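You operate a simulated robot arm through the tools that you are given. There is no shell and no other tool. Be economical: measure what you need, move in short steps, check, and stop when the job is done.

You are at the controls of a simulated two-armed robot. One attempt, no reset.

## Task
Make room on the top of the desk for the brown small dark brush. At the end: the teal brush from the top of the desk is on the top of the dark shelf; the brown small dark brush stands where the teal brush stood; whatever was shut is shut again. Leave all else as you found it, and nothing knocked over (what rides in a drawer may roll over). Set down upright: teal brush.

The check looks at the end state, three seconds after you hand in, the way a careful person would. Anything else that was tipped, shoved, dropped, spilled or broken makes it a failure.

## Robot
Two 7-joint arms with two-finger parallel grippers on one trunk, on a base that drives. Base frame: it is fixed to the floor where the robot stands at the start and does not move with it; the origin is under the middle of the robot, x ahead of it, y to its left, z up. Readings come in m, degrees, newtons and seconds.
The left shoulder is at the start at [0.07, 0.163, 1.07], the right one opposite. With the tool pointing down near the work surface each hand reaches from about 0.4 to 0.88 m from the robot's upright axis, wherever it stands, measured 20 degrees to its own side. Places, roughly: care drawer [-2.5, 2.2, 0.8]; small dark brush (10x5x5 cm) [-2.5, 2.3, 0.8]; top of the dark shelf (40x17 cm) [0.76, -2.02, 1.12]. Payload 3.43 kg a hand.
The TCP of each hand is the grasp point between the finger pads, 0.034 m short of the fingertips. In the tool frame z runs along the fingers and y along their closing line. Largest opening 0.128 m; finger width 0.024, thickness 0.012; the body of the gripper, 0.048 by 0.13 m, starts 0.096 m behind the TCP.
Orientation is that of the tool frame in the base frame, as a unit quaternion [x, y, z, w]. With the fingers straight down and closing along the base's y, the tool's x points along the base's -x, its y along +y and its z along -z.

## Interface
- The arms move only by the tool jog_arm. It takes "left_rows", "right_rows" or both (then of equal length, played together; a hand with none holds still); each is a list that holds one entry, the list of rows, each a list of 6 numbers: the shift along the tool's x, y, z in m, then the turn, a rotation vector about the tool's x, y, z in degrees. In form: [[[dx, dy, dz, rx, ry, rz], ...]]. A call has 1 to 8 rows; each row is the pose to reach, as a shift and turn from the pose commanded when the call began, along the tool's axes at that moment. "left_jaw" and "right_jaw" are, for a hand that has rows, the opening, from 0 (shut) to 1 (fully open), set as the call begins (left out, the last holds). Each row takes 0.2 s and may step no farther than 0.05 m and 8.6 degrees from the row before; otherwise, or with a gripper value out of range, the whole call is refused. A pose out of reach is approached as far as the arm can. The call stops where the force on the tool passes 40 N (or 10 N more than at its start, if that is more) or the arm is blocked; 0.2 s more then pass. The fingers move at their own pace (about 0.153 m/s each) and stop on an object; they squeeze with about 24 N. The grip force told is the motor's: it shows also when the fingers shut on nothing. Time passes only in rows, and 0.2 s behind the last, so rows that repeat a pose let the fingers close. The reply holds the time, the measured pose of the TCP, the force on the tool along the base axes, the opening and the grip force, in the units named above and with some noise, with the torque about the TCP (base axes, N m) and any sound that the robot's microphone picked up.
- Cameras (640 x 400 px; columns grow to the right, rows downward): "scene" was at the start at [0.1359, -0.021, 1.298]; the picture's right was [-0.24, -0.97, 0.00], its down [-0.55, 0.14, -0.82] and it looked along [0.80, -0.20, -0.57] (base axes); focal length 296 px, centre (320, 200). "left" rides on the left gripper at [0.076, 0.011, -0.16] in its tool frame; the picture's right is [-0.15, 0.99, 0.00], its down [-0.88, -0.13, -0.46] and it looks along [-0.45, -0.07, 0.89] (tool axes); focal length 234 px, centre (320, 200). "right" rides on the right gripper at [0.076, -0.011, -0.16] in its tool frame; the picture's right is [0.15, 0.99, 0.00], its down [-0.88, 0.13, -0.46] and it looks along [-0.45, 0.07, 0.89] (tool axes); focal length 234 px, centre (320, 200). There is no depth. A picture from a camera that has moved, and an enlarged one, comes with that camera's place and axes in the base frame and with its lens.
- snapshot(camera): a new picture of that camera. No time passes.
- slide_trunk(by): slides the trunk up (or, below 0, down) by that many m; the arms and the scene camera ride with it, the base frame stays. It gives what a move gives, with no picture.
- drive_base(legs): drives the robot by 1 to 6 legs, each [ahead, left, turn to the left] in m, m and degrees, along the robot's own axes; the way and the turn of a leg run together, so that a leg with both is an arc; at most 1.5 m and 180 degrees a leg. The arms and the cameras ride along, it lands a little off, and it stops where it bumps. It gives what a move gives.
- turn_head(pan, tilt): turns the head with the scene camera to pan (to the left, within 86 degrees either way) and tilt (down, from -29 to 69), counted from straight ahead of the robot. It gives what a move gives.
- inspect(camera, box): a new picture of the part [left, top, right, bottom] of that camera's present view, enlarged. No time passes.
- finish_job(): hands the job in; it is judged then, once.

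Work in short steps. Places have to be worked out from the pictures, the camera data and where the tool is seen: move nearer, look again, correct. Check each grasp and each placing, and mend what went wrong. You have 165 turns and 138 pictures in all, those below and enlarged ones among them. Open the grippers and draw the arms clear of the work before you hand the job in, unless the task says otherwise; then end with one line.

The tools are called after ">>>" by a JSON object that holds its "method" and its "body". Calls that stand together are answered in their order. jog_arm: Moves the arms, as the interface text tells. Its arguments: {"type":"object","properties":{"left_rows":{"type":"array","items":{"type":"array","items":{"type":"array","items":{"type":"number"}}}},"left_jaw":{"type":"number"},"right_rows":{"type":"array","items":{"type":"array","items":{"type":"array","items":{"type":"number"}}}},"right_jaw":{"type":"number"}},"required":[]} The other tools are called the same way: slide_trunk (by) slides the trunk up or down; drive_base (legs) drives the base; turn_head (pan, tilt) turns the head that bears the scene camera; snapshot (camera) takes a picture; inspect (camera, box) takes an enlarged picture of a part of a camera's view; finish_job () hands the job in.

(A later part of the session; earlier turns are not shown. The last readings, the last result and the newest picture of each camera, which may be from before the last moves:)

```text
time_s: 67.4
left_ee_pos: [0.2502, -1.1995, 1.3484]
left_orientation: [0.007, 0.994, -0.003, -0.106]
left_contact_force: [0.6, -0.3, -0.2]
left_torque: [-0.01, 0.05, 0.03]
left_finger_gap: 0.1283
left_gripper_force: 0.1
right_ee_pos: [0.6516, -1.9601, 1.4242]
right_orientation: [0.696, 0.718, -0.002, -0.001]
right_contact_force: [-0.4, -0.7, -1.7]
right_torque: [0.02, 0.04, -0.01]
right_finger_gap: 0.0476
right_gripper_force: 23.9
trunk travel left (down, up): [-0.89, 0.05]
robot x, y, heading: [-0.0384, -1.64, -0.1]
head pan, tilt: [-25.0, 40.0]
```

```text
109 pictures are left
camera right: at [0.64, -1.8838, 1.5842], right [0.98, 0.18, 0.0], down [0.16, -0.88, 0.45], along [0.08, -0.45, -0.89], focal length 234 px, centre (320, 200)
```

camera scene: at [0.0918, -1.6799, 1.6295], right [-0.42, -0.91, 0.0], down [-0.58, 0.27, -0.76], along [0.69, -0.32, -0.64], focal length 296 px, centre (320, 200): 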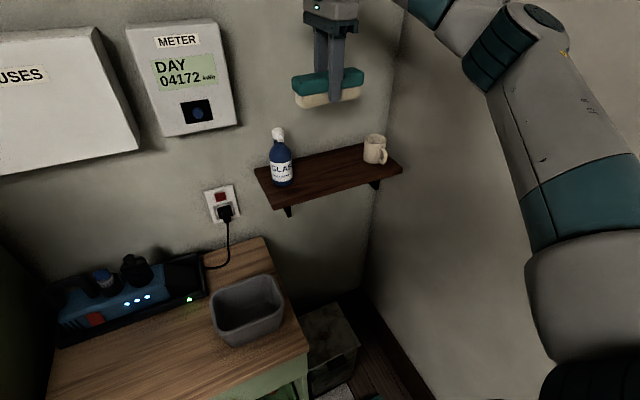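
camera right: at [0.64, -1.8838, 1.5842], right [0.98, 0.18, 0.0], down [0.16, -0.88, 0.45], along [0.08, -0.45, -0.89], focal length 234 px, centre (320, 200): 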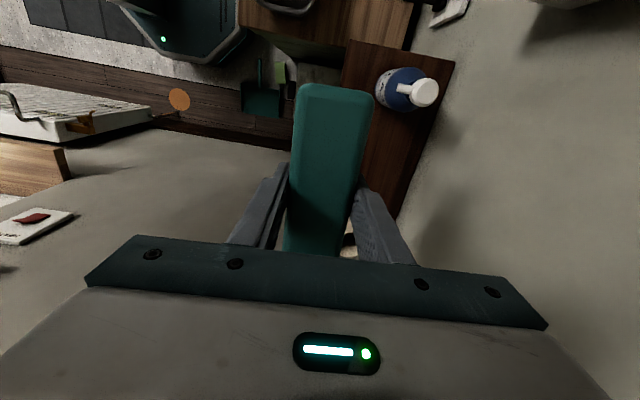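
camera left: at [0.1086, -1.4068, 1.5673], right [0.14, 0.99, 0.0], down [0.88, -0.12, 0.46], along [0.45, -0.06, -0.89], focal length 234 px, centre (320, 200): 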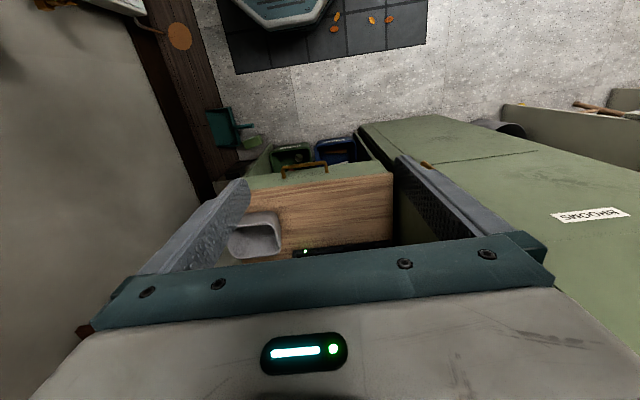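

All clear so far. Continue to directly above the gap at z≈1.30.

>>> {"method": "jog_arm", "body": {"right_rows": [[[-0.018, 0.02, 0.031, 0, 0, 0.5], [-0.036, 0.04, 0.062, 0, 0, 1], [-0.055, 0.061, 0.093, 0, 0, 1.5], [-0.073, 0.081, 0.124, 0, 0, 1.8], [-0.073, 0.081, 0.124, 0, 0, 1.8]]]}}

>>> {"method": "snapshot", "body": {"camera": "scene"}}

>>> {"method": "snapshot", "body": {"camera": "right"}}

```text
time_s: 68.6
left_ee_pos: [0.251, -1.1981, 1.3485]
left_orientation: [0.008, 0.994, -0.002, -0.105]
left_contact_force: [0.7, -0.2, 0.7]
left_torque: [-0.04, 0.04, -0.01]
left_finger_gap: 0.1281
left_gripper_force: 0.1
right_ee_pos: [0.7305, -2.0316, 1.3008]
right_orientation: [0.707, 0.707, 0.0, 0.0]
right_contact_force: [-0.2, -0.8, -1.7]
right_torque: [0.03, -0.03, 0.01]
right_finger_gap: 0.0476
right_gripper_force: 24.5
trunk travel left (down, up): [-0.89, 0.05]
robot x, y, heading: [-0.0393, -1.6417, 0.0]
head pan, tilt: [-25.0, 40.0]
```

```text
108 pictures are left
camera scene: at [0.0898, -1.679, 1.6297], right [-0.42, -0.91, 0.0], down [-0.58, 0.27, -0.77], along [0.69, -0.32, -0.64], focal length 296 px, centre (320, 200)
```

scene: 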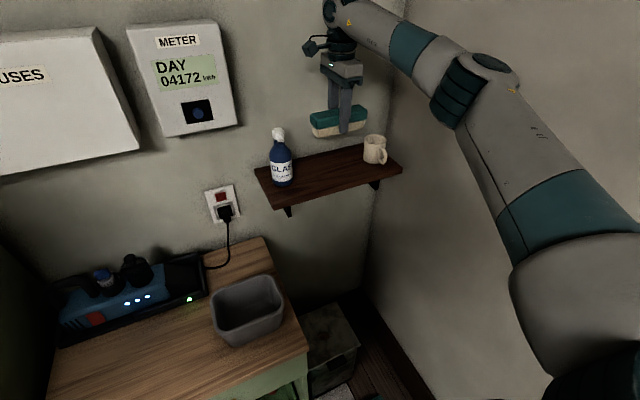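

```text
107 pictures are left
camera right: at [0.7219, -1.9556, 1.4606], right [0.99, 0.15, 0.0], down [0.13, -0.88, 0.46], along [0.06, -0.45, -0.89], focal length 234 px, centre (320, 200)
```

right: 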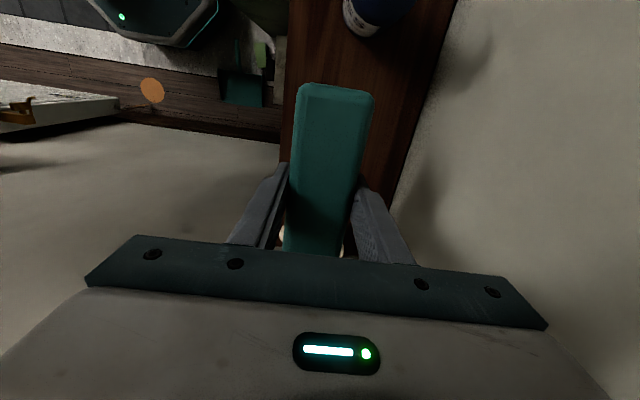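

Position is right. I'll descend to just above the shelf top.

>>> {"method": "jog_arm", "body": {"right_rows": [[[0, 0.004, 0.04, 0, 0, 0], [0, 0.007, 0.08, 0, 0, 0], [0, 0.008, 0.115, 0, 0, 0], [0, 0.008, 0.12, 0, 0, 0]]]}}

>>> {"method": "inspect", "body": {"camera": "scene", "box": [240, 100, 420, 212]}}

>>> {"method": "snapshot", "body": {"camera": "right"}}

```text
time_s: 69.6
left_ee_pos: [0.2497, -1.1976, 1.3479]
left_orientation: [0.008, 0.994, -0.001, -0.105]
left_contact_force: [0.2, -0.9, -0.3]
left_torque: [0.02, 0.0, 0.0]
left_finger_gap: 0.1281
left_gripper_force: 0.1
right_ee_pos: [0.7378, -2.0301, 1.1808]
right_orientation: [0.708, 0.706, 0.0, 0.0]
right_contact_force: [-0.1, 0.1, -1.5]
right_torque: [0.01, -0.02, -0.02]
right_finger_gap: 0.0478
right_gripper_force: 24.3
trunk travel left (down, up): [-0.89, 0.05]
robot x, y, heading: [-0.0379, -1.6455, -0.0]
head pan, tilt: [-25.0, 40.0]
```

```text
3.56 times, centred on (330, 156) of scene
camera zoom: at [0.0898, -1.6788, 1.6297], right [-0.42, -0.91, 0.0], down [-0.58, 0.27, -0.77], along [0.69, -0.32, -0.64], focal length 1054 px, centre (284, 356)
```

zoom: 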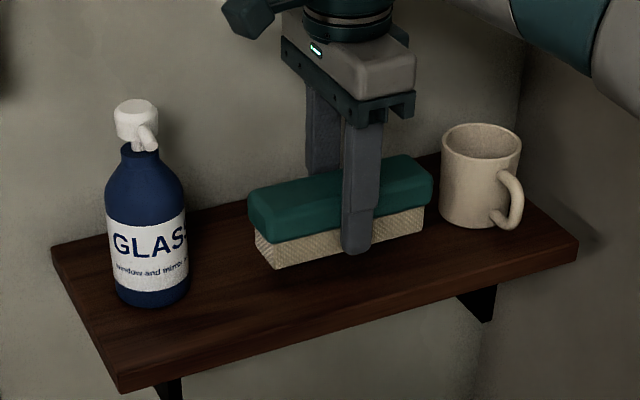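

```text
105 pictures are left
camera right: at [0.7281, -1.9545, 1.3406], right [0.99, 0.14, 0.0], down [0.13, -0.88, 0.46], along [0.06, -0.45, -0.89], focal length 234 px, centre (320, 200)
```

right: 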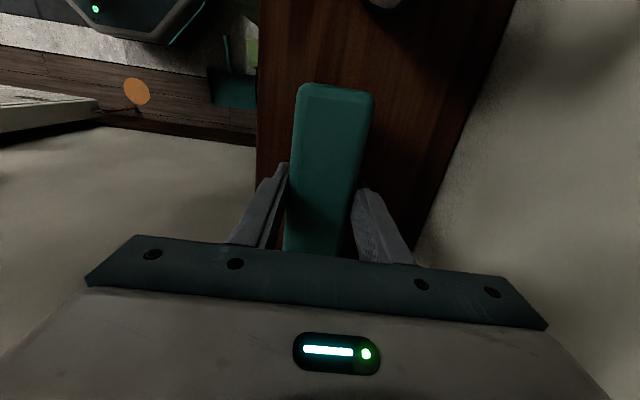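

Gap on the mug side looks slimmer, so I shift 1 cm toward the bottle and lower gently until contact.

>>> {"method": "jog_arm", "body": {"right_rows": [[[0.01, 0, 0, 0, 0, 0], [0.01, 0, 0.008, 0, 0, 0], [0.01, 0, 0.014, 0, 0, 0], [0.01, 0, 0.018, 0, 0, 0], [0.01, 0, 0.02, 0, 0, 0]]]}}

>>> {"method": "inspect", "body": {"camera": "scene", "box": [240, 100, 420, 212]}}

```text
time_s: 70.8
left_ee_pos: [0.2504, -1.1979, 1.3476]
left_orientation: [0.008, 0.994, -0.001, -0.105]
left_contact_force: [0.1, -0.8, 0.0]
left_torque: [-0.02, 0.0, -0.01]
left_finger_gap: 0.1281
left_gripper_force: 0.0
right_ee_pos: [0.7387, -2.0214, 1.1604]
right_orientation: [0.707, 0.707, 0.0, -0.001]
right_contact_force: [-0.7, 0.5, -0.4]
right_torque: [-0.01, -0.02, 0.04]
right_finger_gap: 0.0478
right_gripper_force: 23.9
trunk travel left (down, up): [-0.89, 0.05]
robot x, y, heading: [-0.039, -1.6429, -0.2]
head pan, tilt: [-25.0, 40.0]
```

```text
3.56 times, centred on (330, 156) of scene
camera zoom: at [0.0898, -1.6787, 1.6297], right [-0.42, -0.91, 0.0], down [-0.58, 0.27, -0.77], along [0.69, -0.32, -0.64], focal length 1054 px, centre (284, 356)
```

zoom: 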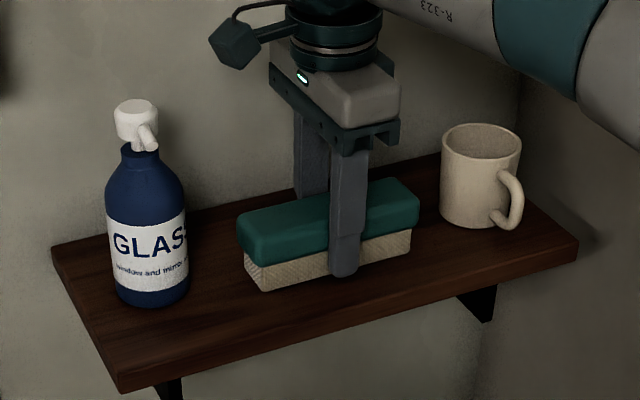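

Nearly on the shelf; lower in millimetre steps to feel contact.

>>> {"method": "jog_arm", "body": {"right_rows": [[[0, 0, 0.001, 0, 0, 0], [0, 0, 0.002, 0, 0, 0], [0, 0, 0.002, 0, 0, 0]]]}}

```text
time_s: 71.6
left_ee_pos: [0.249, -1.1977, 1.3492]
left_orientation: [0.007, 0.994, -0.001, -0.105]
left_contact_force: [1.0, -0.4, 0.2]
left_torque: [0.01, -0.01, 0.0]
left_finger_gap: 0.1278
left_gripper_force: 0.1
right_ee_pos: [0.7372, -2.0203, 1.1594]
right_orientation: [0.707, 0.707, 0.0, 0.0]
right_contact_force: [3.6, -1.0, 8.3]
right_torque: [0.22, -0.08, -0.1]
right_finger_gap: 0.0478
right_gripper_force: 24.1
trunk travel left (down, up): [-0.89, 0.05]
robot x, y, heading: [-0.0394, -1.6434, -0.1]
head pan, tilt: [-25.0, 40.0]
```

Contact (8 N). Open partway and rise straight up.

>>> {"method": "jog_arm", "body": {"right_rows": [[[0, 0, 0, 0, 0, 0], [0, 0, 0, 0, 0, 0], [0, 0, 0, 0, 0, 0]]], "right_jaw": 0.62}}

>>> {"method": "jog_arm", "body": {"right_rows": [[[0, 0, -0.03, 0, 0, 0], [0, 0, -0.07, 0, 0, 0], [0, 0, -0.12, 0, 0, 0], [0, 0, -0.17, 0, 0, 0]]]}}

>>> {"method": "inspect", "body": {"camera": "scene", "box": [240, 100, 420, 212]}}

```text
time_s: 72.4
left_ee_pos: [0.2496, -1.198, 1.3477]
left_orientation: [0.007, 0.994, -0.002, -0.105]
left_contact_force: [0.0, -0.2, -0.2]
left_torque: [0.01, -0.01, 0.03]
left_finger_gap: 0.1279
left_gripper_force: 0.0
right_ee_pos: [0.7375, -2.0198, 1.1588]
right_orientation: [0.708, 0.706, 0.0, -0.001]
right_contact_force: [-0.2, -0.1, -0.3]
right_torque: [-0.02, 0.01, 0.0]
right_finger_gap: 0.0795
right_gripper_force: 0.0
trunk travel left (down, up): [-0.89, 0.05]
robot x, y, heading: [-0.0358, -1.6439, -0.1]
head pan, tilt: [-25.0, 40.0]
```

```text
time_s: 73.4
left_ee_pos: [0.2481, -1.1965, 1.3479]
left_orientation: [0.008, 0.994, -0.003, -0.104]
left_contact_force: [-0.8, -0.3, -0.2]
left_torque: [-0.01, -0.05, -0.04]
left_finger_gap: 0.1281
left_gripper_force: 0.0
right_ee_pos: [0.7355, -2.0189, 1.3312]
right_orientation: [0.708, 0.706, -0.002, 0.0]
right_contact_force: [0.1, 0.0, 0.2]
right_torque: [-0.01, -0.04, -0.02]
right_finger_gap: 0.0792
right_gripper_force: 0.0
trunk travel left (down, up): [-0.89, 0.05]
robot x, y, heading: [-0.0368, -1.6424, -0.1]
head pan, tilt: [-25.0, 40.0]
```

```text
3.56 times, centred on (330, 156) of scene
camera zoom: at [0.0882, -1.677, 1.6298], right [-0.42, -0.91, 0.0], down [-0.58, 0.27, -0.77], along [0.69, -0.32, -0.64], focal length 1054 px, centre (284, 356)
```

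zoom: 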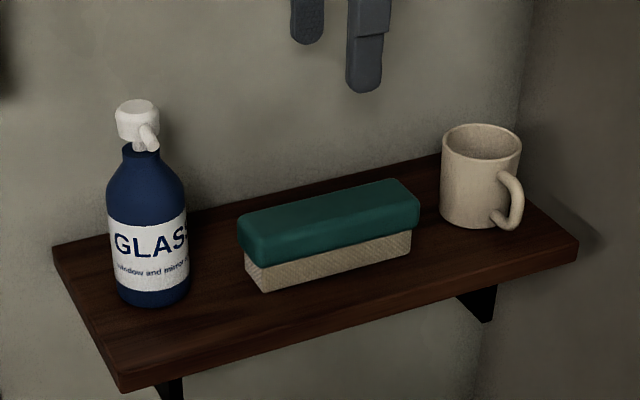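

Teal brush stands upright between bottle and mug. I retract the right hand, up first and then back.

>>> {"method": "jog_arm", "body": {"right_rows": [[[0, 0, -0.045, 0, 0, 0], [0, -0.045, -0.06, 0, 0, 0], [0.02, -0.09, -0.06, 0, 0, 0], [0.04, -0.13, -0.06, 0, 0, 0], [0.06, -0.17, -0.06, 0, 0, 0], [0.08, -0.21, -0.06, 0, 0, 0], [0.1, -0.25, -0.06, 0, 0, 0], [0.12, -0.29, -0.06, 0, 0, 0]]]}}

>>> {"method": "drive_base", "body": {"legs": [[-0.5, 0, 0], [-0.5, 0, 0]]}}

>>> {"method": "turn_head", "body": {"pan": 86, "tilt": 20}}

>>> {"method": "snapshot", "body": {"camera": "scene"}}

```text
time_s: 75.2
left_ee_pos: [0.2475, -1.1971, 1.3481]
left_orientation: [0.008, 0.995, -0.002, -0.104]
left_contact_force: [-0.7, 0.9, -0.3]
left_torque: [-0.01, 0.02, 0.01]
left_finger_gap: 0.128
left_gripper_force: 0.1
right_ee_pos: [0.4503, -1.8973, 1.3899]
right_orientation: [0.708, 0.707, -0.002, 0.0]
right_contact_force: [-0.3, -0.7, 0.1]
right_torque: [-0.02, -0.05, -0.02]
right_finger_gap: 0.0793
right_gripper_force: 0.1
trunk travel left (down, up): [-0.89, 0.05]
robot x, y, heading: [-0.0369, -1.6428, -0.0]
head pan, tilt: [-25.0, 40.0]
```

```text
time_s: 80.5
left_ee_pos: [-0.6909, -1.1921, 1.35]
left_orientation: [0.033, 0.994, 0.004, -0.104]
left_contact_force: [-0.1, -0.8, 0.0]
left_torque: [0.05, -0.02, -0.05]
left_finger_gap: 0.1279
left_gripper_force: 0.0
right_ee_pos: [-0.5236, -1.9031, 1.3885]
right_orientation: [0.725, 0.689, 0.003, -0.003]
right_contact_force: [0.6, -1.8, -0.2]
right_torque: [0.09, 0.0, -0.01]
right_finger_gap: 0.0794
right_gripper_force: 0.0
trunk travel left (down, up): [-0.89, 0.05]
robot x, y, heading: [-1.0023, -1.6156, -2.8]
head pan, tilt: [-25.0, 40.0]
stopped in leg 2: the robot was blocked; the commanded pose is now the measured one
```

```text
time_s: 82.4
left_ee_pos: [-0.6911, -1.186, 1.3487]
left_orientation: [0.031, 0.994, 0.001, -0.104]
left_contact_force: [-1.1, -0.3, -1.1]
left_torque: [0.03, 0.0, 0.01]
left_finger_gap: 0.128
left_gripper_force: 0.0
right_ee_pos: [-0.5231, -1.8961, 1.39]
right_orientation: [0.725, 0.689, 0.0, -0.001]
right_contact_force: [0.2, 0.0, -0.1]
right_torque: [0.02, 0.01, 0.0]
right_finger_gap: 0.0794
right_gripper_force: 0.0
trunk travel left (down, up): [-0.89, 0.05]
robot x, y, heading: [-0.9987, -1.6174, -2.5]
head pan, tilt: [85.9, 20.0]
```

```text
102 pictures are left
camera scene: at [-0.9386, -1.526, 1.6612], right [0.99, -0.12, 0.0], down [-0.04, -0.34, -0.94], along [0.11, 0.93, -0.34], focal length 296 px, centre (320, 200)
```

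scene: 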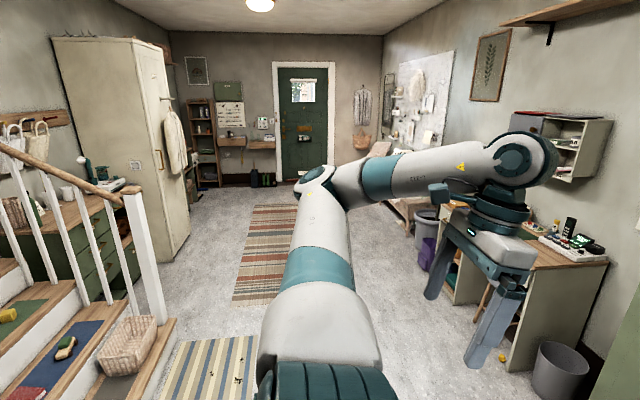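

The teal brush is done. The base bumped something at the end of its backing, so I'll look around and down on both sides.

>>> {"method": "turn_head", "body": {"pan": -86, "tilt": 45}}

>>> {"method": "snapshot", "body": {"camera": "scene"}}

>>> {"method": "snapshot", "body": {"camera": "left"}}

>>> {"method": "snapshot", "body": {"camera": "right"}}

```text
time_s: 85.0
left_ee_pos: [-0.6899, -1.1834, 1.3477]
left_orientation: [0.032, 0.994, 0.0, -0.105]
left_contact_force: [0.0, 0.7, 0.1]
left_torque: [-0.01, -0.01, -0.01]
left_finger_gap: 0.1279
left_gripper_force: 0.1
right_ee_pos: [-0.5228, -1.8944, 1.3893]
right_orientation: [0.725, 0.688, -0.001, 0.0]
right_contact_force: [-0.1, 0.1, -0.1]
right_torque: [-0.03, 0.0, 0.0]
right_finger_gap: 0.0792
right_gripper_force: 0.1
trunk travel left (down, up): [-0.89, 0.05]
robot x, y, heading: [-1.0038, -1.6171, -2.7]
head pan, tilt: [-85.9, 45.0]
```

```text
101 pictures are left
camera scene: at [-0.9473, -1.6989, 1.6225], right [-1.0, -0.02, 0.0], down [-0.02, 0.71, -0.71], along [0.02, -0.71, -0.71], focal length 296 px, centre (320, 200)
```

scene: 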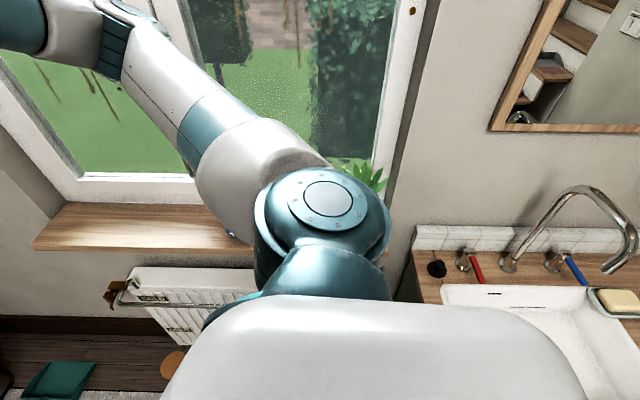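

```text
100 pictures are left
camera left: at [-0.7307, -1.1688, 1.5218], right [0.21, 0.98, -0.04], down [0.95, -0.19, 0.26], along [0.25, -0.09, -0.96], focal length 234 px, centre (320, 200)
```

left: 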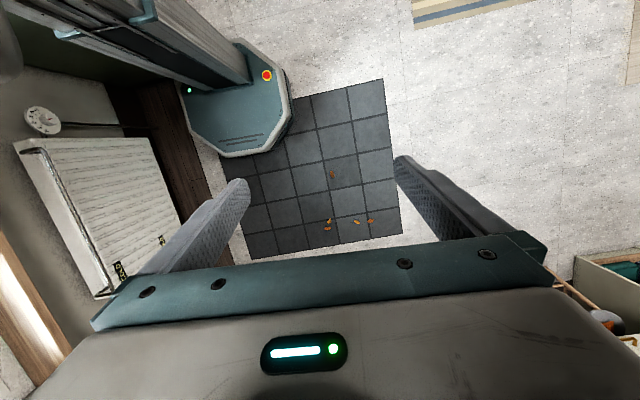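

```text
99 pictures are left
camera right: at [-0.5278, -1.8183, 1.5497], right [1.0, 0.1, 0.0], down [0.09, -0.89, 0.46], along [0.04, -0.45, -0.89], focal length 234 px, centre (320, 200)
```

right: 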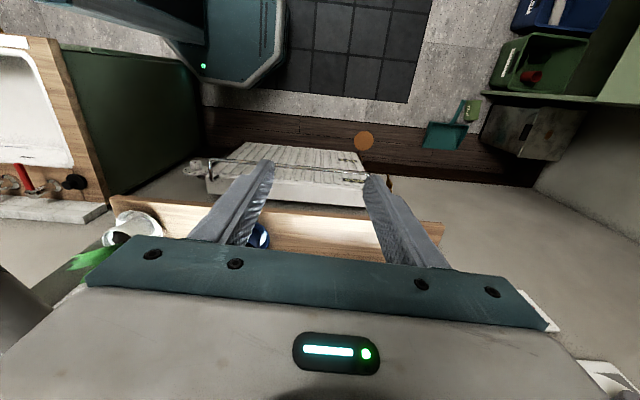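

It likely brushed the sink cabinet side with the base; nothing looks disturbed. I'll strafe left away from it, then turn to face along the room (+y).

>>> {"method": "drive_base", "body": {"legs": [[0.03, 0.8, 0], [0, 0, 92.5], [0.9, 0, 0]]}}

>>> {"method": "slide_trunk", "body": {"by": -0.34}}

>>> {"method": "turn_head", "body": {"pan": 20, "tilt": 20}}

>>> {"method": "snapshot", "body": {"camera": "scene"}}

```text
time_s: 97.6
left_ee_pos: [-1.3626, 0.4011, 1.3481]
left_orientation: [-0.695, 0.712, -0.075, -0.073]
left_contact_force: [0.9, -0.7, -0.2]
left_torque: [0.01, -0.02, -0.05]
left_finger_gap: 0.128
left_gripper_force: 0.0
right_ee_pos: [-0.6585, 0.5973, 1.3905]
right_orientation: [0.006, 1.0, -0.001, 0.0]
right_contact_force: [-0.3, -1.0, -0.5]
right_torque: [0.01, -0.02, 0.0]
right_finger_gap: 0.0794
right_gripper_force: 0.0
trunk travel left (down, up): [-0.89, 0.05]
robot x, y, heading: [-0.9212, 0.1125, 89.7]
head pan, tilt: [-85.9, 45.0]
```

```text
time_s: 101.0
left_ee_pos: [-1.3596, 0.4028, 1.0085]
left_orientation: [-0.695, 0.711, -0.075, -0.073]
left_contact_force: [0.4, 0.1, -0.2]
left_torque: [-0.01, 0.0, -0.01]
left_finger_gap: 0.128
left_gripper_force: 0.1
right_ee_pos: [-0.6584, 0.5987, 1.0493]
right_orientation: [0.005, 1.0, -0.001, -0.001]
right_contact_force: [0.2, 0.3, 0.6]
right_torque: [-0.02, -0.02, -0.01]
right_finger_gap: 0.0794
right_gripper_force: 0.0
trunk travel left (down, up): [-0.55, 0.39]
robot x, y, heading: [-0.9149, 0.114, 89.5]
head pan, tilt: [-85.9, 45.0]
```

```text
time_s: 102.8
left_ee_pos: [-1.3602, 0.4016, 1.0088]
left_orientation: [-0.695, 0.711, -0.075, -0.072]
left_contact_force: [0.1, 0.1, 0.0]
left_torque: [-0.01, -0.02, -0.02]
left_finger_gap: 0.1279
left_gripper_force: 0.0
right_ee_pos: [-0.6585, 0.5975, 1.0488]
right_orientation: [0.005, 1.0, -0.001, 0.0]
right_contact_force: [-0.6, 0.6, 0.3]
right_torque: [0.03, -0.04, 0.02]
right_finger_gap: 0.0794
right_gripper_force: 0.0
trunk travel left (down, up): [-0.55, 0.39]
robot x, y, heading: [-0.9149, 0.1124, 89.5]
head pan, tilt: [20.0, 20.0]
```

```text
98 pictures are left
camera scene: at [-0.949, 0.2495, 1.3211], right [0.94, 0.33, 0.0], down [0.11, -0.32, -0.94], along [-0.31, 0.89, -0.34], focal length 296 px, centre (320, 200)
```

scene: 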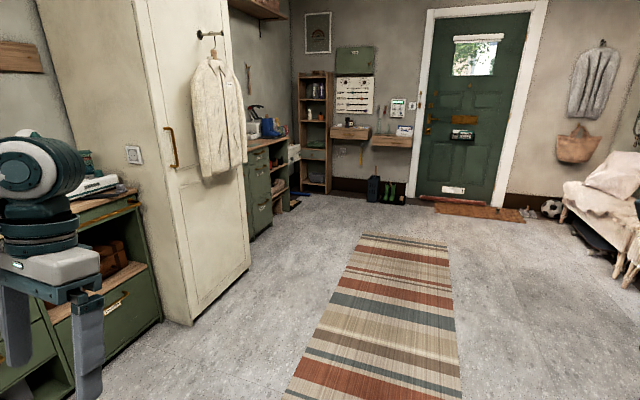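

The care drawer is likely in the green workbench just beyond the cream locker. I'll drive up alongside, then turn left to face it.

>>> {"method": "drive_base", "body": {"legs": [[1.2, 0, 0], [0.85, 0, 0.5], [0, 0, 90]]}}

>>> {"method": "turn_head", "body": {"pan": 0, "tilt": 30}}

>>> {"method": "snapshot", "body": {"camera": "scene"}}

```text
time_s: 116.8
left_ee_pos: [-1.203, 1.7069, 1.0083]
left_orientation: [0.994, -0.009, 0.105, -0.001]
left_contact_force: [0.3, 0.2, 0.1]
left_torque: [0.0, 0.01, -0.03]
left_finger_gap: 0.1279
left_gripper_force: 0.1
right_ee_pos: [-1.4042, 2.408, 1.0494]
right_orientation: [-0.706, 0.708, 0.0, 0.001]
right_contact_force: [-0.4, 0.1, -0.1]
right_torque: [0.02, 0.0, 0.03]
right_finger_gap: 0.0792
right_gripper_force: 0.1
trunk travel left (down, up): [-0.55, 0.39]
robot x, y, heading: [-0.9128, 2.15, 180.2]
head pan, tilt: [20.0, 20.0]
```

```text
time_s: 117.6
left_ee_pos: [-1.2021, 1.7067, 1.0089]
left_orientation: [0.994, -0.009, 0.105, -0.001]
left_contact_force: [-1.2, 0.9, 0.2]
left_torque: [-0.01, 0.01, 0.0]
left_finger_gap: 0.1281
left_gripper_force: 0.1
right_ee_pos: [-1.4039, 2.4082, 1.0499]
right_orientation: [-0.706, 0.708, 0.0, 0.0]
right_contact_force: [-0.2, -0.7, 0.0]
right_torque: [0.01, 0.02, 0.01]
right_finger_gap: 0.0794
right_gripper_force: 0.1
trunk travel left (down, up): [-0.55, 0.39]
robot x, y, heading: [-0.9196, 2.1513, 180.2]
head pan, tilt: [0.0, 30.0]
```

```text
97 pictures are left
camera scene: at [-1.0555, 2.1526, 1.3051], right [0.0, 1.0, 0.0], down [0.5, 0.0, -0.87], along [-0.87, 0.0, -0.5], focal length 296 px, centre (320, 200)
```

scene: 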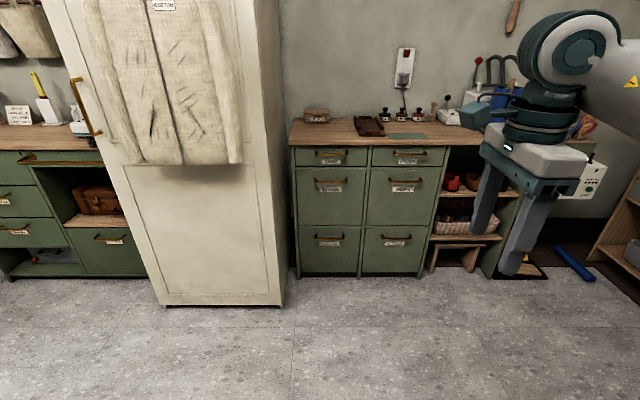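

>>> {"method": "inspect", "body": {"camera": "scene", "box": [270, 110, 470, 280]}}

```text
2.35 times, centred on (370, 195) of scene
camera zoom: at [-1.0555, 2.1526, 1.3051], right [0.0, 1.0, 0.0], down [0.5, 0.0, -0.87], along [-0.87, 0.0, -0.5], focal length 698 px, centre (202, 212)
```

zoom: 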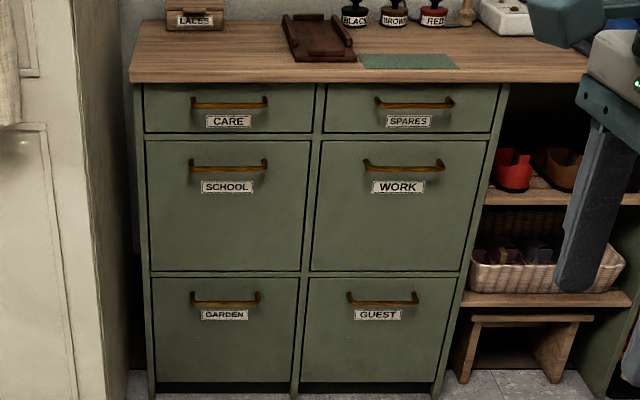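

The CARE drawer is top-left, handle at about [-2.33, 2.206, 0.82]. Plan: left hand horizontal grips the handle bar vertically and I pull by backing the base; right hand picks the brush. First I bring the left hand forward and remove its tilt.

>>> {"method": "jog_arm", "body": {"left_rows": [[[-0.032, -0.02, -0.007, 0, -2, 0], [-0.065, -0.04, -0.014, 0, -4, 0], [-0.098, -0.06, -0.021, 0, -6, 0], [-0.13, -0.08, -0.028, 0, -8, 0], [-0.163, -0.1, -0.035, 0, -10, 0], [-0.195, -0.12, -0.042, 0, -12, 0]]]}}

```text
time_s: 119.0
left_ee_pos: [-1.4031, 1.8326, 1.0082]
left_orientation: [1.0, -0.008, 0.002, -0.003]
left_contact_force: [-0.1, 0.1, -0.3]
left_torque: [0.0, 0.02, -0.02]
left_finger_gap: 0.1281
left_gripper_force: 0.0
right_ee_pos: [-1.4061, 2.4082, 1.0483]
right_orientation: [-0.706, 0.708, -0.002, 0.0]
right_contact_force: [0.2, -0.2, 0.7]
right_torque: [0.04, -0.03, 0.02]
right_finger_gap: 0.0796
right_gripper_force: 0.1
trunk travel left (down, up): [-0.55, 0.39]
robot x, y, heading: [-0.9136, 2.1508, 180.2]
head pan, tilt: [0.0, 30.0]
```

Now roll/pitch the left hand to point forward (first 68° of the 120° rotation), moving forward a bit.

>>> {"method": "jog_arm", "body": {"left_rows": [[[-0.02, -0.01, 0, -4.9, -4.9, 4.9], [-0.04, -0.02, 0, -9.8, -9.8, 9.8], [-0.06, -0.03, 0, -14.7, -14.7, 14.7], [-0.08, -0.04, 0, -19.6, -19.6, 19.6], [-0.1, -0.05, 0, -24.5, -24.5, 24.5], [-0.12, -0.06, 0, -29.4, -29.4, 29.4], [-0.14, -0.07, 0, -34.3, -34.3, 34.3], [-0.16, -0.08, 0, -39.2, -39.2, 39.2]]]}}

>>> {"method": "snapshot", "body": {"camera": "scene"}}

```text
time_s: 120.8
left_ee_pos: [-1.5611, 1.9119, 1.0096]
left_orientation: [0.827, -0.329, -0.326, 0.318]
left_contact_force: [0.1, 0.2, 0.4]
left_torque: [0.01, 0.05, 0.03]
left_finger_gap: 0.1281
left_gripper_force: 0.1
right_ee_pos: [-1.403, 2.4082, 1.0504]
right_orientation: [-0.706, 0.708, 0.0, 0.0]
right_contact_force: [1.2, -0.1, 0.1]
right_torque: [-0.02, -0.04, -0.02]
right_finger_gap: 0.0793
right_gripper_force: 0.1
trunk travel left (down, up): [-0.55, 0.39]
robot x, y, heading: [-0.9155, 2.1538, 180.1]
head pan, tilt: [0.0, 30.0]
```

```text
95 pictures are left
camera scene: at [-1.056, 2.153, 1.305], right [0.0, 1.0, 0.0], down [0.5, 0.0, -0.87], along [-0.87, 0.0, -0.5], focal length 296 px, centre (320, 200)
```

scene: 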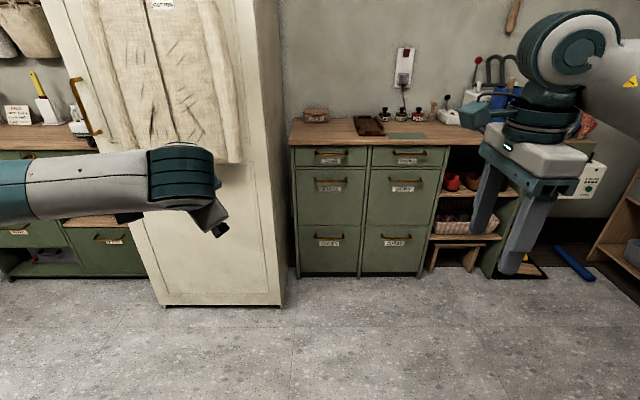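

It tracks well. Finish the remaining 52° of the same rotation.

>>> {"method": "jog_arm", "body": {"left_rows": [[[0, 0, 0, -4.9, -4.9, 4.9], [0, 0, 0, -9.8, -9.8, 9.8], [0, 0, 0, -14.7, -14.7, 14.7], [0, 0, 0, -19.6, -19.6, 19.6], [0, 0, 0, -24.5, -24.5, 24.5], [0, 0, 0, -29.4, -29.4, 29.4], [0, 0, 0, -30.0, -30.0, 30.0]]], "left_jaw": 0.6}}

>>> {"method": "snapshot", "body": {"camera": "left"}}

>>> {"method": "snapshot", "body": {"camera": "scene"}}

```text
time_s: 122.4
left_ee_pos: [-1.5465, 1.987, 1.0624]
left_orientation: [0.527, -0.495, -0.481, 0.496]
left_contact_force: [-0.8, -0.1, -0.7]
left_torque: [0.02, -0.01, 0.04]
left_finger_gap: 0.0767
left_gripper_force: 0.0
left hand out of reach, approached as far as the arm can: row 4, 5, 6, 7
right_ee_pos: [-1.4046, 2.4069, 1.0493]
right_orientation: [-0.707, 0.707, -0.001, 0.002]
right_contact_force: [0.0, 0.4, -0.4]
right_torque: [-0.02, 0.0, 0.06]
right_finger_gap: 0.0793
right_gripper_force: 0.0
trunk travel left (down, up): [-0.55, 0.39]
robot x, y, heading: [-0.9137, 2.15, 179.9]
head pan, tilt: [0.0, 30.0]
```

```text
94 pictures are left
camera left: at [-1.3845, 1.9198, 1.0816], right [-0.05, 0.13, 0.99], down [0.42, 0.9, -0.1], along [-0.91, 0.41, -0.1], focal length 234 px, centre (320, 200)
```

left: 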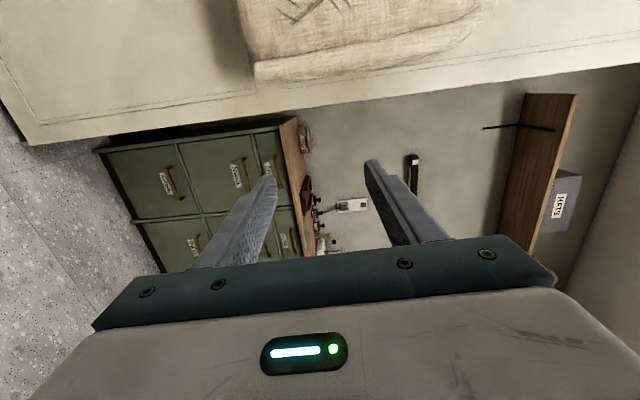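

```text
93 pictures are left
camera scene: at [-1.0573, 2.1528, 1.3048], right [0.0, 1.0, 0.0], down [0.5, 0.0, -0.87], along [-0.87, 0.0, -0.5], focal length 296 px, centre (320, 200)
```

scene: 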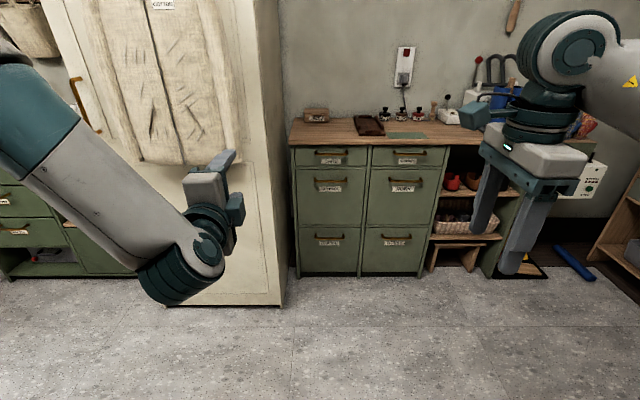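

The left hand points forward with vertical closing. I'll lower the trunk 0.24 m so it is at handle height, strafe right and go part-way forward.

>>> {"method": "slide_trunk", "body": {"by": -0.24}}

>>> {"method": "drive_base", "body": {"legs": [[0, -0.22, 0], [0.4, 0, 0]]}}

>>> {"method": "turn_head", "body": {"pan": 15, "tilt": 25}}

>>> {"method": "snapshot", "body": {"camera": "scene"}}

>>> {"method": "snapshot", "body": {"camera": "left"}}

```text
time_s: 124.9
left_ee_pos: [-1.5447, 1.9869, 0.823]
left_orientation: [0.526, -0.496, -0.481, 0.496]
left_contact_force: [0.2, -0.4, 0.7]
left_torque: [0.03, -0.03, 0.0]
left_finger_gap: 0.0768
left_gripper_force: 0.1
right_ee_pos: [-1.404, 2.4069, 0.8101]
right_orientation: [-0.706, 0.708, 0.0, 0.001]
right_contact_force: [-0.4, -0.1, 0.0]
right_torque: [-0.01, -0.05, 0.0]
right_finger_gap: 0.0797
right_gripper_force: 0.0
trunk travel left (down, up): [-0.31, 0.63]
robot x, y, heading: [-0.9172, 2.153, 180.0]
head pan, tilt: [0.0, 30.0]
```

```text
time_s: 128.7
left_ee_pos: [-1.9412, 2.2106, 0.8226]
left_orientation: [0.526, -0.496, -0.482, 0.495]
left_contact_force: [-0.6, 0.8, 0.8]
left_torque: [0.02, 0.03, 0.01]
left_finger_gap: 0.077
left_gripper_force: 0.1
right_ee_pos: [-1.7996, 2.6318, 0.8094]
right_orientation: [-0.705, 0.709, -0.001, 0.001]
right_contact_force: [-0.1, 0.0, 0.4]
right_torque: [-0.03, -0.03, -0.02]
right_finger_gap: 0.0796
right_gripper_force: 0.0
trunk travel left (down, up): [-0.31, 0.63]
robot x, y, heading: [-1.3103, 2.3741, 180.1]
head pan, tilt: [0.0, 30.0]
```

```text
time_s: 129.4
left_ee_pos: [-1.9407, 2.2117, 0.8234]
left_orientation: [0.526, -0.495, -0.482, 0.496]
left_contact_force: [0.3, -0.3, 0.0]
left_torque: [0.01, 0.0, 0.0]
left_finger_gap: 0.0767
left_gripper_force: 0.1
right_ee_pos: [-1.7997, 2.6321, 0.8098]
right_orientation: [-0.706, 0.709, -0.001, 0.0]
right_contact_force: [-1.0, -0.4, 0.4]
right_torque: [0.01, -0.01, 0.0]
right_finger_gap: 0.0794
right_gripper_force: 0.0
trunk travel left (down, up): [-0.31, 0.63]
robot x, y, heading: [-1.3118, 2.3747, 179.9]
head pan, tilt: [15.0, 25.0]
```

```text
92 pictures are left
camera scene: at [-1.4493, 2.3529, 1.073], right [-0.26, 0.97, 0.0], down [0.41, 0.11, -0.91], along [-0.88, -0.23, -0.42], focal length 296 px, centre (320, 200)
```

scene: 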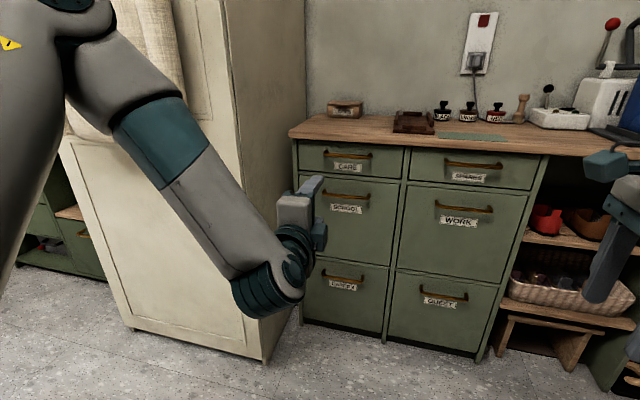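

```text
91 pictures are left
camera left: at [-1.7786, 2.1441, 0.8421], right [-0.05, 0.13, 0.99], down [0.42, 0.9, -0.1], along [-0.91, 0.41, -0.1], focal length 234 px, centre (320, 200)
```

left: 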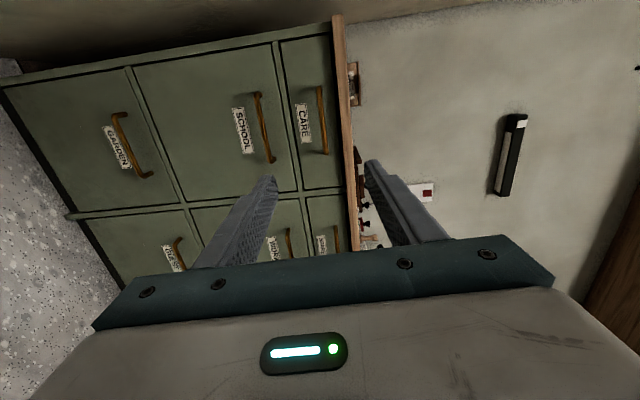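

Handle bar located at about [-2.335, 2.203, 0.812]. I'll lower the trunk 1 cm and drive forward 0.34 m so the open jaws straddle the bar's front.

>>> {"method": "slide_trunk", "body": {"by": -0.01}}

>>> {"method": "drive_base", "body": {"legs": [[0.3, 0, 0]]}}

>>> {"method": "snapshot", "body": {"camera": "left"}}

>>> {"method": "snapshot", "body": {"camera": "scene"}}

```text
time_s: 130.0
left_ee_pos: [-1.9406, 2.2117, 0.8137]
left_orientation: [0.527, -0.496, -0.481, 0.495]
left_contact_force: [-0.4, -0.7, 0.8]
left_torque: [0.0, 0.02, 0.02]
left_finger_gap: 0.0771
left_gripper_force: 0.1
right_ee_pos: [-1.7984, 2.6314, 0.7984]
right_orientation: [-0.706, 0.709, -0.001, 0.0]
right_contact_force: [0.1, 0.6, -0.9]
right_torque: [0.06, 0.01, 0.0]
right_finger_gap: 0.0796
right_gripper_force: 0.0
trunk travel left (down, up): [-0.3, 0.64]
robot x, y, heading: [-1.308, 2.3736, 179.9]
head pan, tilt: [15.0, 25.0]
```

```text
time_s: 132.1
left_ee_pos: [-2.2435, 2.208, 0.8138]
left_orientation: [0.527, -0.495, -0.481, 0.496]
left_contact_force: [0.6, -0.1, -0.6]
left_torque: [-0.02, -0.02, 0.01]
left_finger_gap: 0.0768
left_gripper_force: 0.1
right_ee_pos: [-2.1028, 2.6307, 0.7994]
right_orientation: [0.708, -0.706, 0.0, -0.001]
right_contact_force: [-0.7, 0.3, 0.4]
right_torque: [-0.01, -0.01, 0.03]
right_finger_gap: 0.0794
right_gripper_force: 0.1
trunk travel left (down, up): [-0.3, 0.64]
robot x, y, heading: [-1.6121, 2.378, -179.6]
head pan, tilt: [15.0, 25.0]
```

```text
90 pictures are left
camera left: at [-2.082, 2.1418, 0.8318], right [-0.05, 0.13, 0.99], down [0.42, 0.9, -0.1], along [-0.91, 0.41, -0.1], focal length 234 px, centre (320, 200)
```

left: 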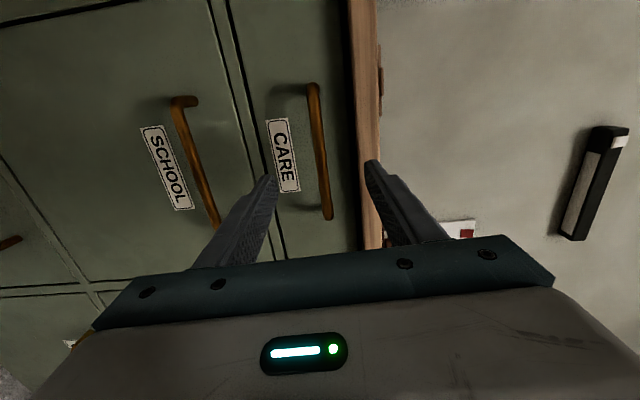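

```text
89 pictures are left
camera scene: at [-1.7538, 2.352, 1.0629], right [-0.26, 0.97, 0.0], down [0.41, 0.11, -0.91], along [-0.87, -0.24, -0.42], focal length 296 px, centre (320, 200)
```

scene: 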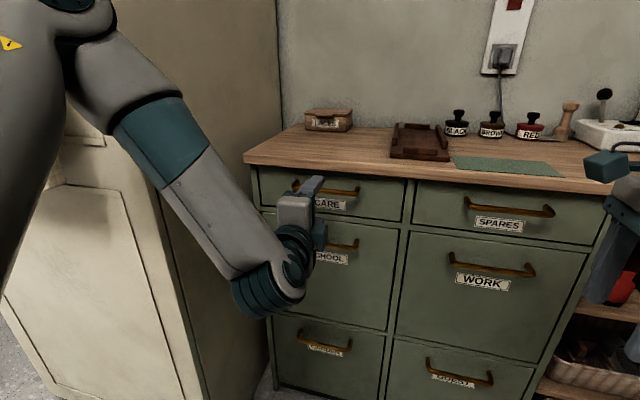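

The bar lies centred between the jaws; the countertop underside (z≈0.85) is close above, so I narrow the jaws to ~4 cm and advance with the arm in small steps.

>>> {"method": "jog_arm", "body": {"left_rows": [[[0, 0, 0, 0, 0, 0], [0, 0, 0, 0, 0, 0]]], "left_jaw": 0.33}}

>>> {"method": "jog_arm", "body": {"left_rows": [[[0, 0, 0.02, 0, 0, 0], [0, 0, 0.04, 0, 0, 0]]]}}

>>> {"method": "snapshot", "body": {"camera": "left"}}

```text
time_s: 132.7
left_ee_pos: [-2.2428, 2.2096, 0.8136]
left_orientation: [0.527, -0.495, -0.48, 0.496]
left_contact_force: [-0.7, -0.2, -1.3]
left_torque: [0.0, 0.01, 0.0]
left_finger_gap: 0.0421
left_gripper_force: 0.1
right_ee_pos: [-2.1035, 2.6302, 0.8001]
right_orientation: [0.708, -0.706, 0.001, -0.001]
right_contact_force: [0.4, -0.8, -0.4]
right_torque: [0.0, 0.0, -0.01]
right_finger_gap: 0.0793
right_gripper_force: 0.0
trunk travel left (down, up): [-0.3, 0.64]
robot x, y, heading: [-1.6147, 2.3761, -179.7]
head pan, tilt: [15.0, 25.0]
```

```text
time_s: 133.3
left_ee_pos: [-2.2832, 2.2115, 0.814]
left_orientation: [0.53, -0.494, -0.478, 0.496]
left_contact_force: [0.2, -0.6, 0.8]
left_torque: [-0.01, -0.01, 0.02]
left_finger_gap: 0.0423
left_gripper_force: 0.1
left hand out of reach, approached as far as the arm can: row 2
right_ee_pos: [-2.1041, 2.6306, 0.7998]
right_orientation: [0.708, -0.706, 0.001, -0.001]
right_contact_force: [0.7, -0.9, -0.2]
right_torque: [0.03, 0.01, 0.01]
right_finger_gap: 0.0795
right_gripper_force: 0.1
trunk travel left (down, up): [-0.3, 0.64]
robot x, y, heading: [-1.6115, 2.3739, -179.6]
head pan, tilt: [15.0, 25.0]
```

```text
88 pictures are left
camera left: at [-2.1205, 2.1457, 0.8342], right [-0.06, 0.13, 0.99], down [0.41, 0.91, -0.09], along [-0.91, 0.4, -0.11], focal length 234 px, centre (320, 200)
```

left: 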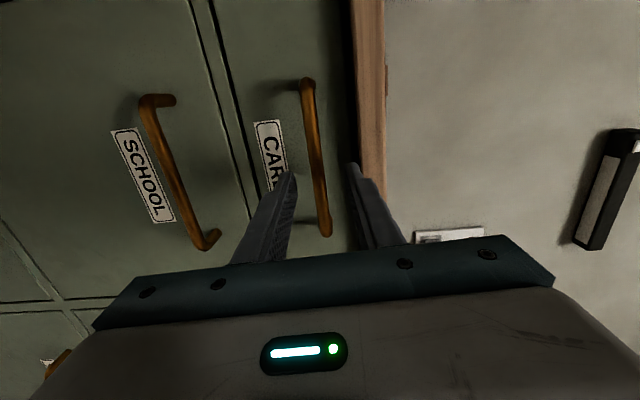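

The arm's at its limit there; the base will make the last 3.5 cm.

>>> {"method": "drive_base", "body": {"legs": [[0.035, 0, 0]]}}

>>> {"method": "snapshot", "body": {"camera": "left"}}

```text
time_s: 134.1
left_ee_pos: [-2.3189, 2.2119, 0.8138]
left_orientation: [0.531, -0.494, -0.477, 0.497]
left_contact_force: [-0.2, 0.5, -0.8]
left_torque: [0.02, 0.0, 0.01]
left_finger_gap: 0.0422
left_gripper_force: 0.1
right_ee_pos: [-2.1397, 2.63, 0.7993]
right_orientation: [0.707, -0.707, 0.001, -0.001]
right_contact_force: [-0.7, -0.4, 0.3]
right_torque: [0.01, -0.02, -0.01]
right_finger_gap: 0.0795
right_gripper_force: 0.0
trunk travel left (down, up): [-0.3, 0.64]
robot x, y, heading: [-1.6497, 2.3729, -179.8]
head pan, tilt: [15.0, 25.0]
```

```text
87 pictures are left
camera left: at [-2.1561, 2.1458, 0.8338], right [-0.06, 0.13, 0.99], down [0.41, 0.91, -0.09], along [-0.91, 0.4, -0.11], focal length 234 px, centre (320, 200)
```

left: 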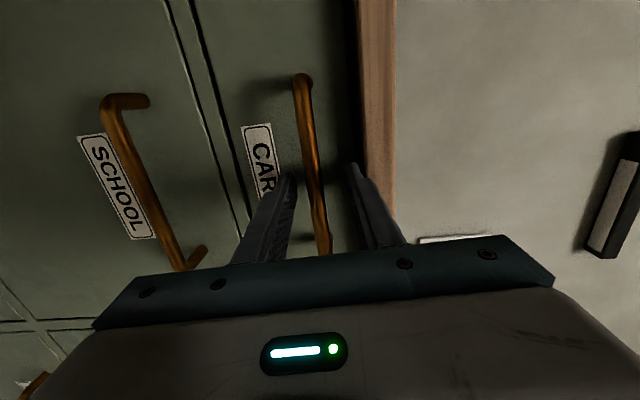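

The tips now straddle the bar. Close the left jaws.

>>> {"method": "jog_arm", "body": {"left_rows": [[[0, 0, 0, 0, 0, 0], [0, 0, 0, 0, 0, 0], [0, 0, 0, 0, 0, 0]]], "left_jaw": 0}}

>>> {"method": "snapshot", "body": {"camera": "left"}}

```text
time_s: 134.9
left_ee_pos: [-2.3182, 2.2132, 0.8113]
left_orientation: [0.532, -0.496, -0.475, 0.496]
left_contact_force: [13.0, 2.5, -24.2]
left_torque: [-1.13, -0.13, -0.07]
left_finger_gap: 0.0117
left_gripper_force: 45.0
right_ee_pos: [-2.1399, 2.63, 0.7996]
right_orientation: [-0.706, 0.708, -0.001, 0.001]
right_contact_force: [0.3, -1.0, -0.4]
right_torque: [-0.05, 0.0, 0.01]
right_finger_gap: 0.0794
right_gripper_force: 0.0
trunk travel left (down, up): [-0.3, 0.64]
robot x, y, heading: [-1.6489, 2.3776, -179.8]
head pan, tilt: [15.0, 25.0]
```

```text
86 pictures are left
camera left: at [-2.1556, 2.1456, 0.8321], right [-0.06, 0.13, 0.99], down [0.41, 0.91, -0.09], along [-0.91, 0.4, -0.11], focal length 234 px, centre (320, 200)
```

left: 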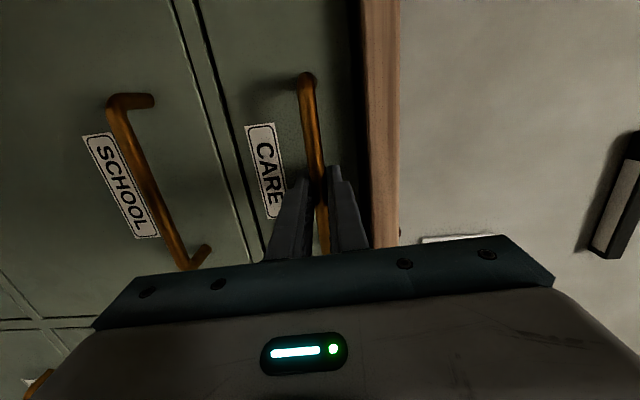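

Bar is gripped (gap 12 mm). A 24 N vertical load shows I'm a bit high; lower the trunk 6 mm, then back off 0.15 m to start opening.

>>> {"method": "slide_trunk", "body": {"by": -0.006}}

>>> {"method": "drive_base", "body": {"legs": [[-0.12, 0, 0]]}}

>>> {"method": "snapshot", "body": {"camera": "scene"}}

```text
time_s: 135.5
left_ee_pos: [-2.3184, 2.2115, 0.8103]
left_orientation: [0.53, -0.492, -0.479, 0.497]
left_contact_force: [9.2, -0.4, -3.4]
left_torque: [-1.07, -0.04, -0.67]
left_finger_gap: 0.0117
left_gripper_force: 45.0
right_ee_pos: [-2.1378, 2.63, 0.7936]
right_orientation: [0.707, -0.707, 0.001, -0.001]
right_contact_force: [-0.7, -0.4, 0.2]
right_torque: [-0.02, 0.02, -0.02]
right_finger_gap: 0.0792
right_gripper_force: 0.0
trunk travel left (down, up): [-0.294, 0.646]
robot x, y, heading: [-1.6485, 2.3728, -179.9]
head pan, tilt: [15.0, 25.0]
```

```text
time_s: 136.7
left_ee_pos: [-2.1953, 2.2121, 0.8109]
left_orientation: [0.529, -0.494, -0.478, 0.498]
left_contact_force: [-0.1, -3.3, 14.3]
left_torque: [-1.09, 0.01, 0.06]
left_finger_gap: 0.0119
left_gripper_force: 45.2
right_ee_pos: [-2.0165, 2.6304, 0.7948]
right_orientation: [0.707, -0.707, 0.0, 0.0]
right_contact_force: [0.2, -0.6, 0.0]
right_torque: [-0.01, 0.02, -0.02]
right_finger_gap: 0.0794
right_gripper_force: 0.0
trunk travel left (down, up): [-0.294, 0.646]
robot x, y, heading: [-1.5316, 2.3739, -179.7]
head pan, tilt: [15.0, 25.0]
```

```text
85 pictures are left
camera scene: at [-1.6656, 2.3524, 1.0575], right [-0.26, 0.97, 0.0], down [0.41, 0.11, -0.91], along [-0.88, -0.24, -0.42], focal length 296 px, centre (320, 200)
```

scene: 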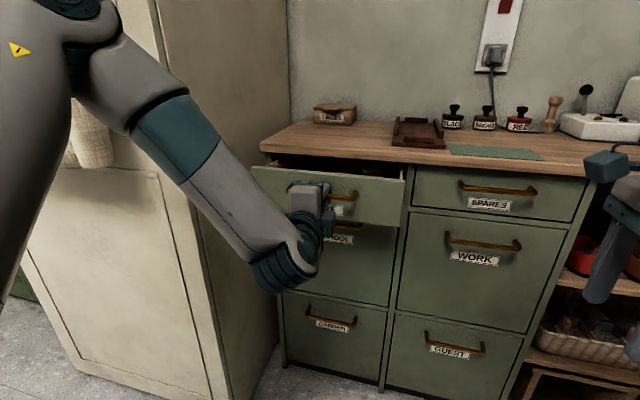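

The drawer opens. I'll pull another 0.17 m.

>>> {"method": "drive_base", "body": {"legs": [[-0.15, 0, 0]]}}

>>> {"method": "turn_head", "body": {"pan": 12, "tilt": 35}}

>>> {"method": "snapshot", "body": {"camera": "scene"}}

```text
time_s: 138.1
left_ee_pos: [-2.0475, 2.2104, 0.8105]
left_orientation: [0.53, -0.492, -0.479, 0.498]
left_contact_force: [-9.9, -4.0, 14.7]
left_torque: [-1.14, 0.14, 0.75]
left_finger_gap: 0.0118
left_gripper_force: 44.7
right_ee_pos: [-1.8678, 2.6302, 0.7933]
right_orientation: [0.707, -0.707, 0.001, -0.001]
right_contact_force: [-0.1, 0.5, -0.8]
right_torque: [0.01, 0.03, 0.02]
right_finger_gap: 0.0796
right_gripper_force: 0.1
trunk travel left (down, up): [-0.294, 0.646]
robot x, y, heading: [-1.3766, 2.3778, -179.8]
head pan, tilt: [15.0, 25.0]
```

```text
time_s: 138.8
left_ee_pos: [-2.0471, 2.2118, 0.81]
left_orientation: [0.53, -0.492, -0.478, 0.498]
left_contact_force: [-0.2, -0.6, 4.1]
left_torque: [-1.1, 0.01, -0.2]
left_finger_gap: 0.0119
left_gripper_force: 44.7
right_ee_pos: [-1.8684, 2.6303, 0.7951]
right_orientation: [0.708, -0.706, 0.001, -0.001]
right_contact_force: [-0.3, 0.2, 0.1]
right_torque: [-0.01, 0.0, 0.01]
right_finger_gap: 0.0795
right_gripper_force: 0.1
trunk travel left (down, up): [-0.294, 0.646]
robot x, y, heading: [-1.3813, 2.3773, -179.9]
head pan, tilt: [12.0, 35.0]
```

```text
84 pictures are left
camera scene: at [-1.5136, 2.3582, 1.0414], right [-0.21, 0.98, 0.0], down [0.56, 0.12, -0.82], along [-0.8, -0.17, -0.57], focal length 296 px, centre (320, 200)
```

scene: 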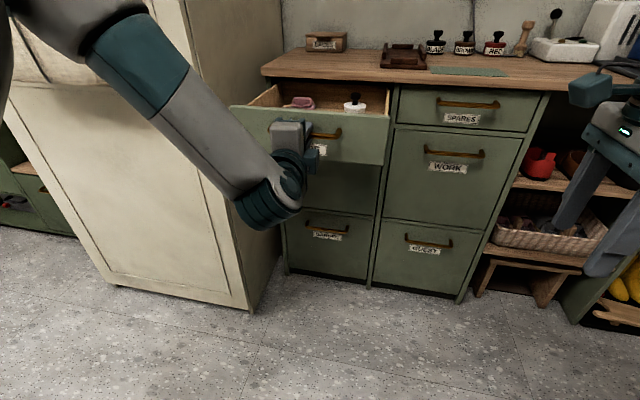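

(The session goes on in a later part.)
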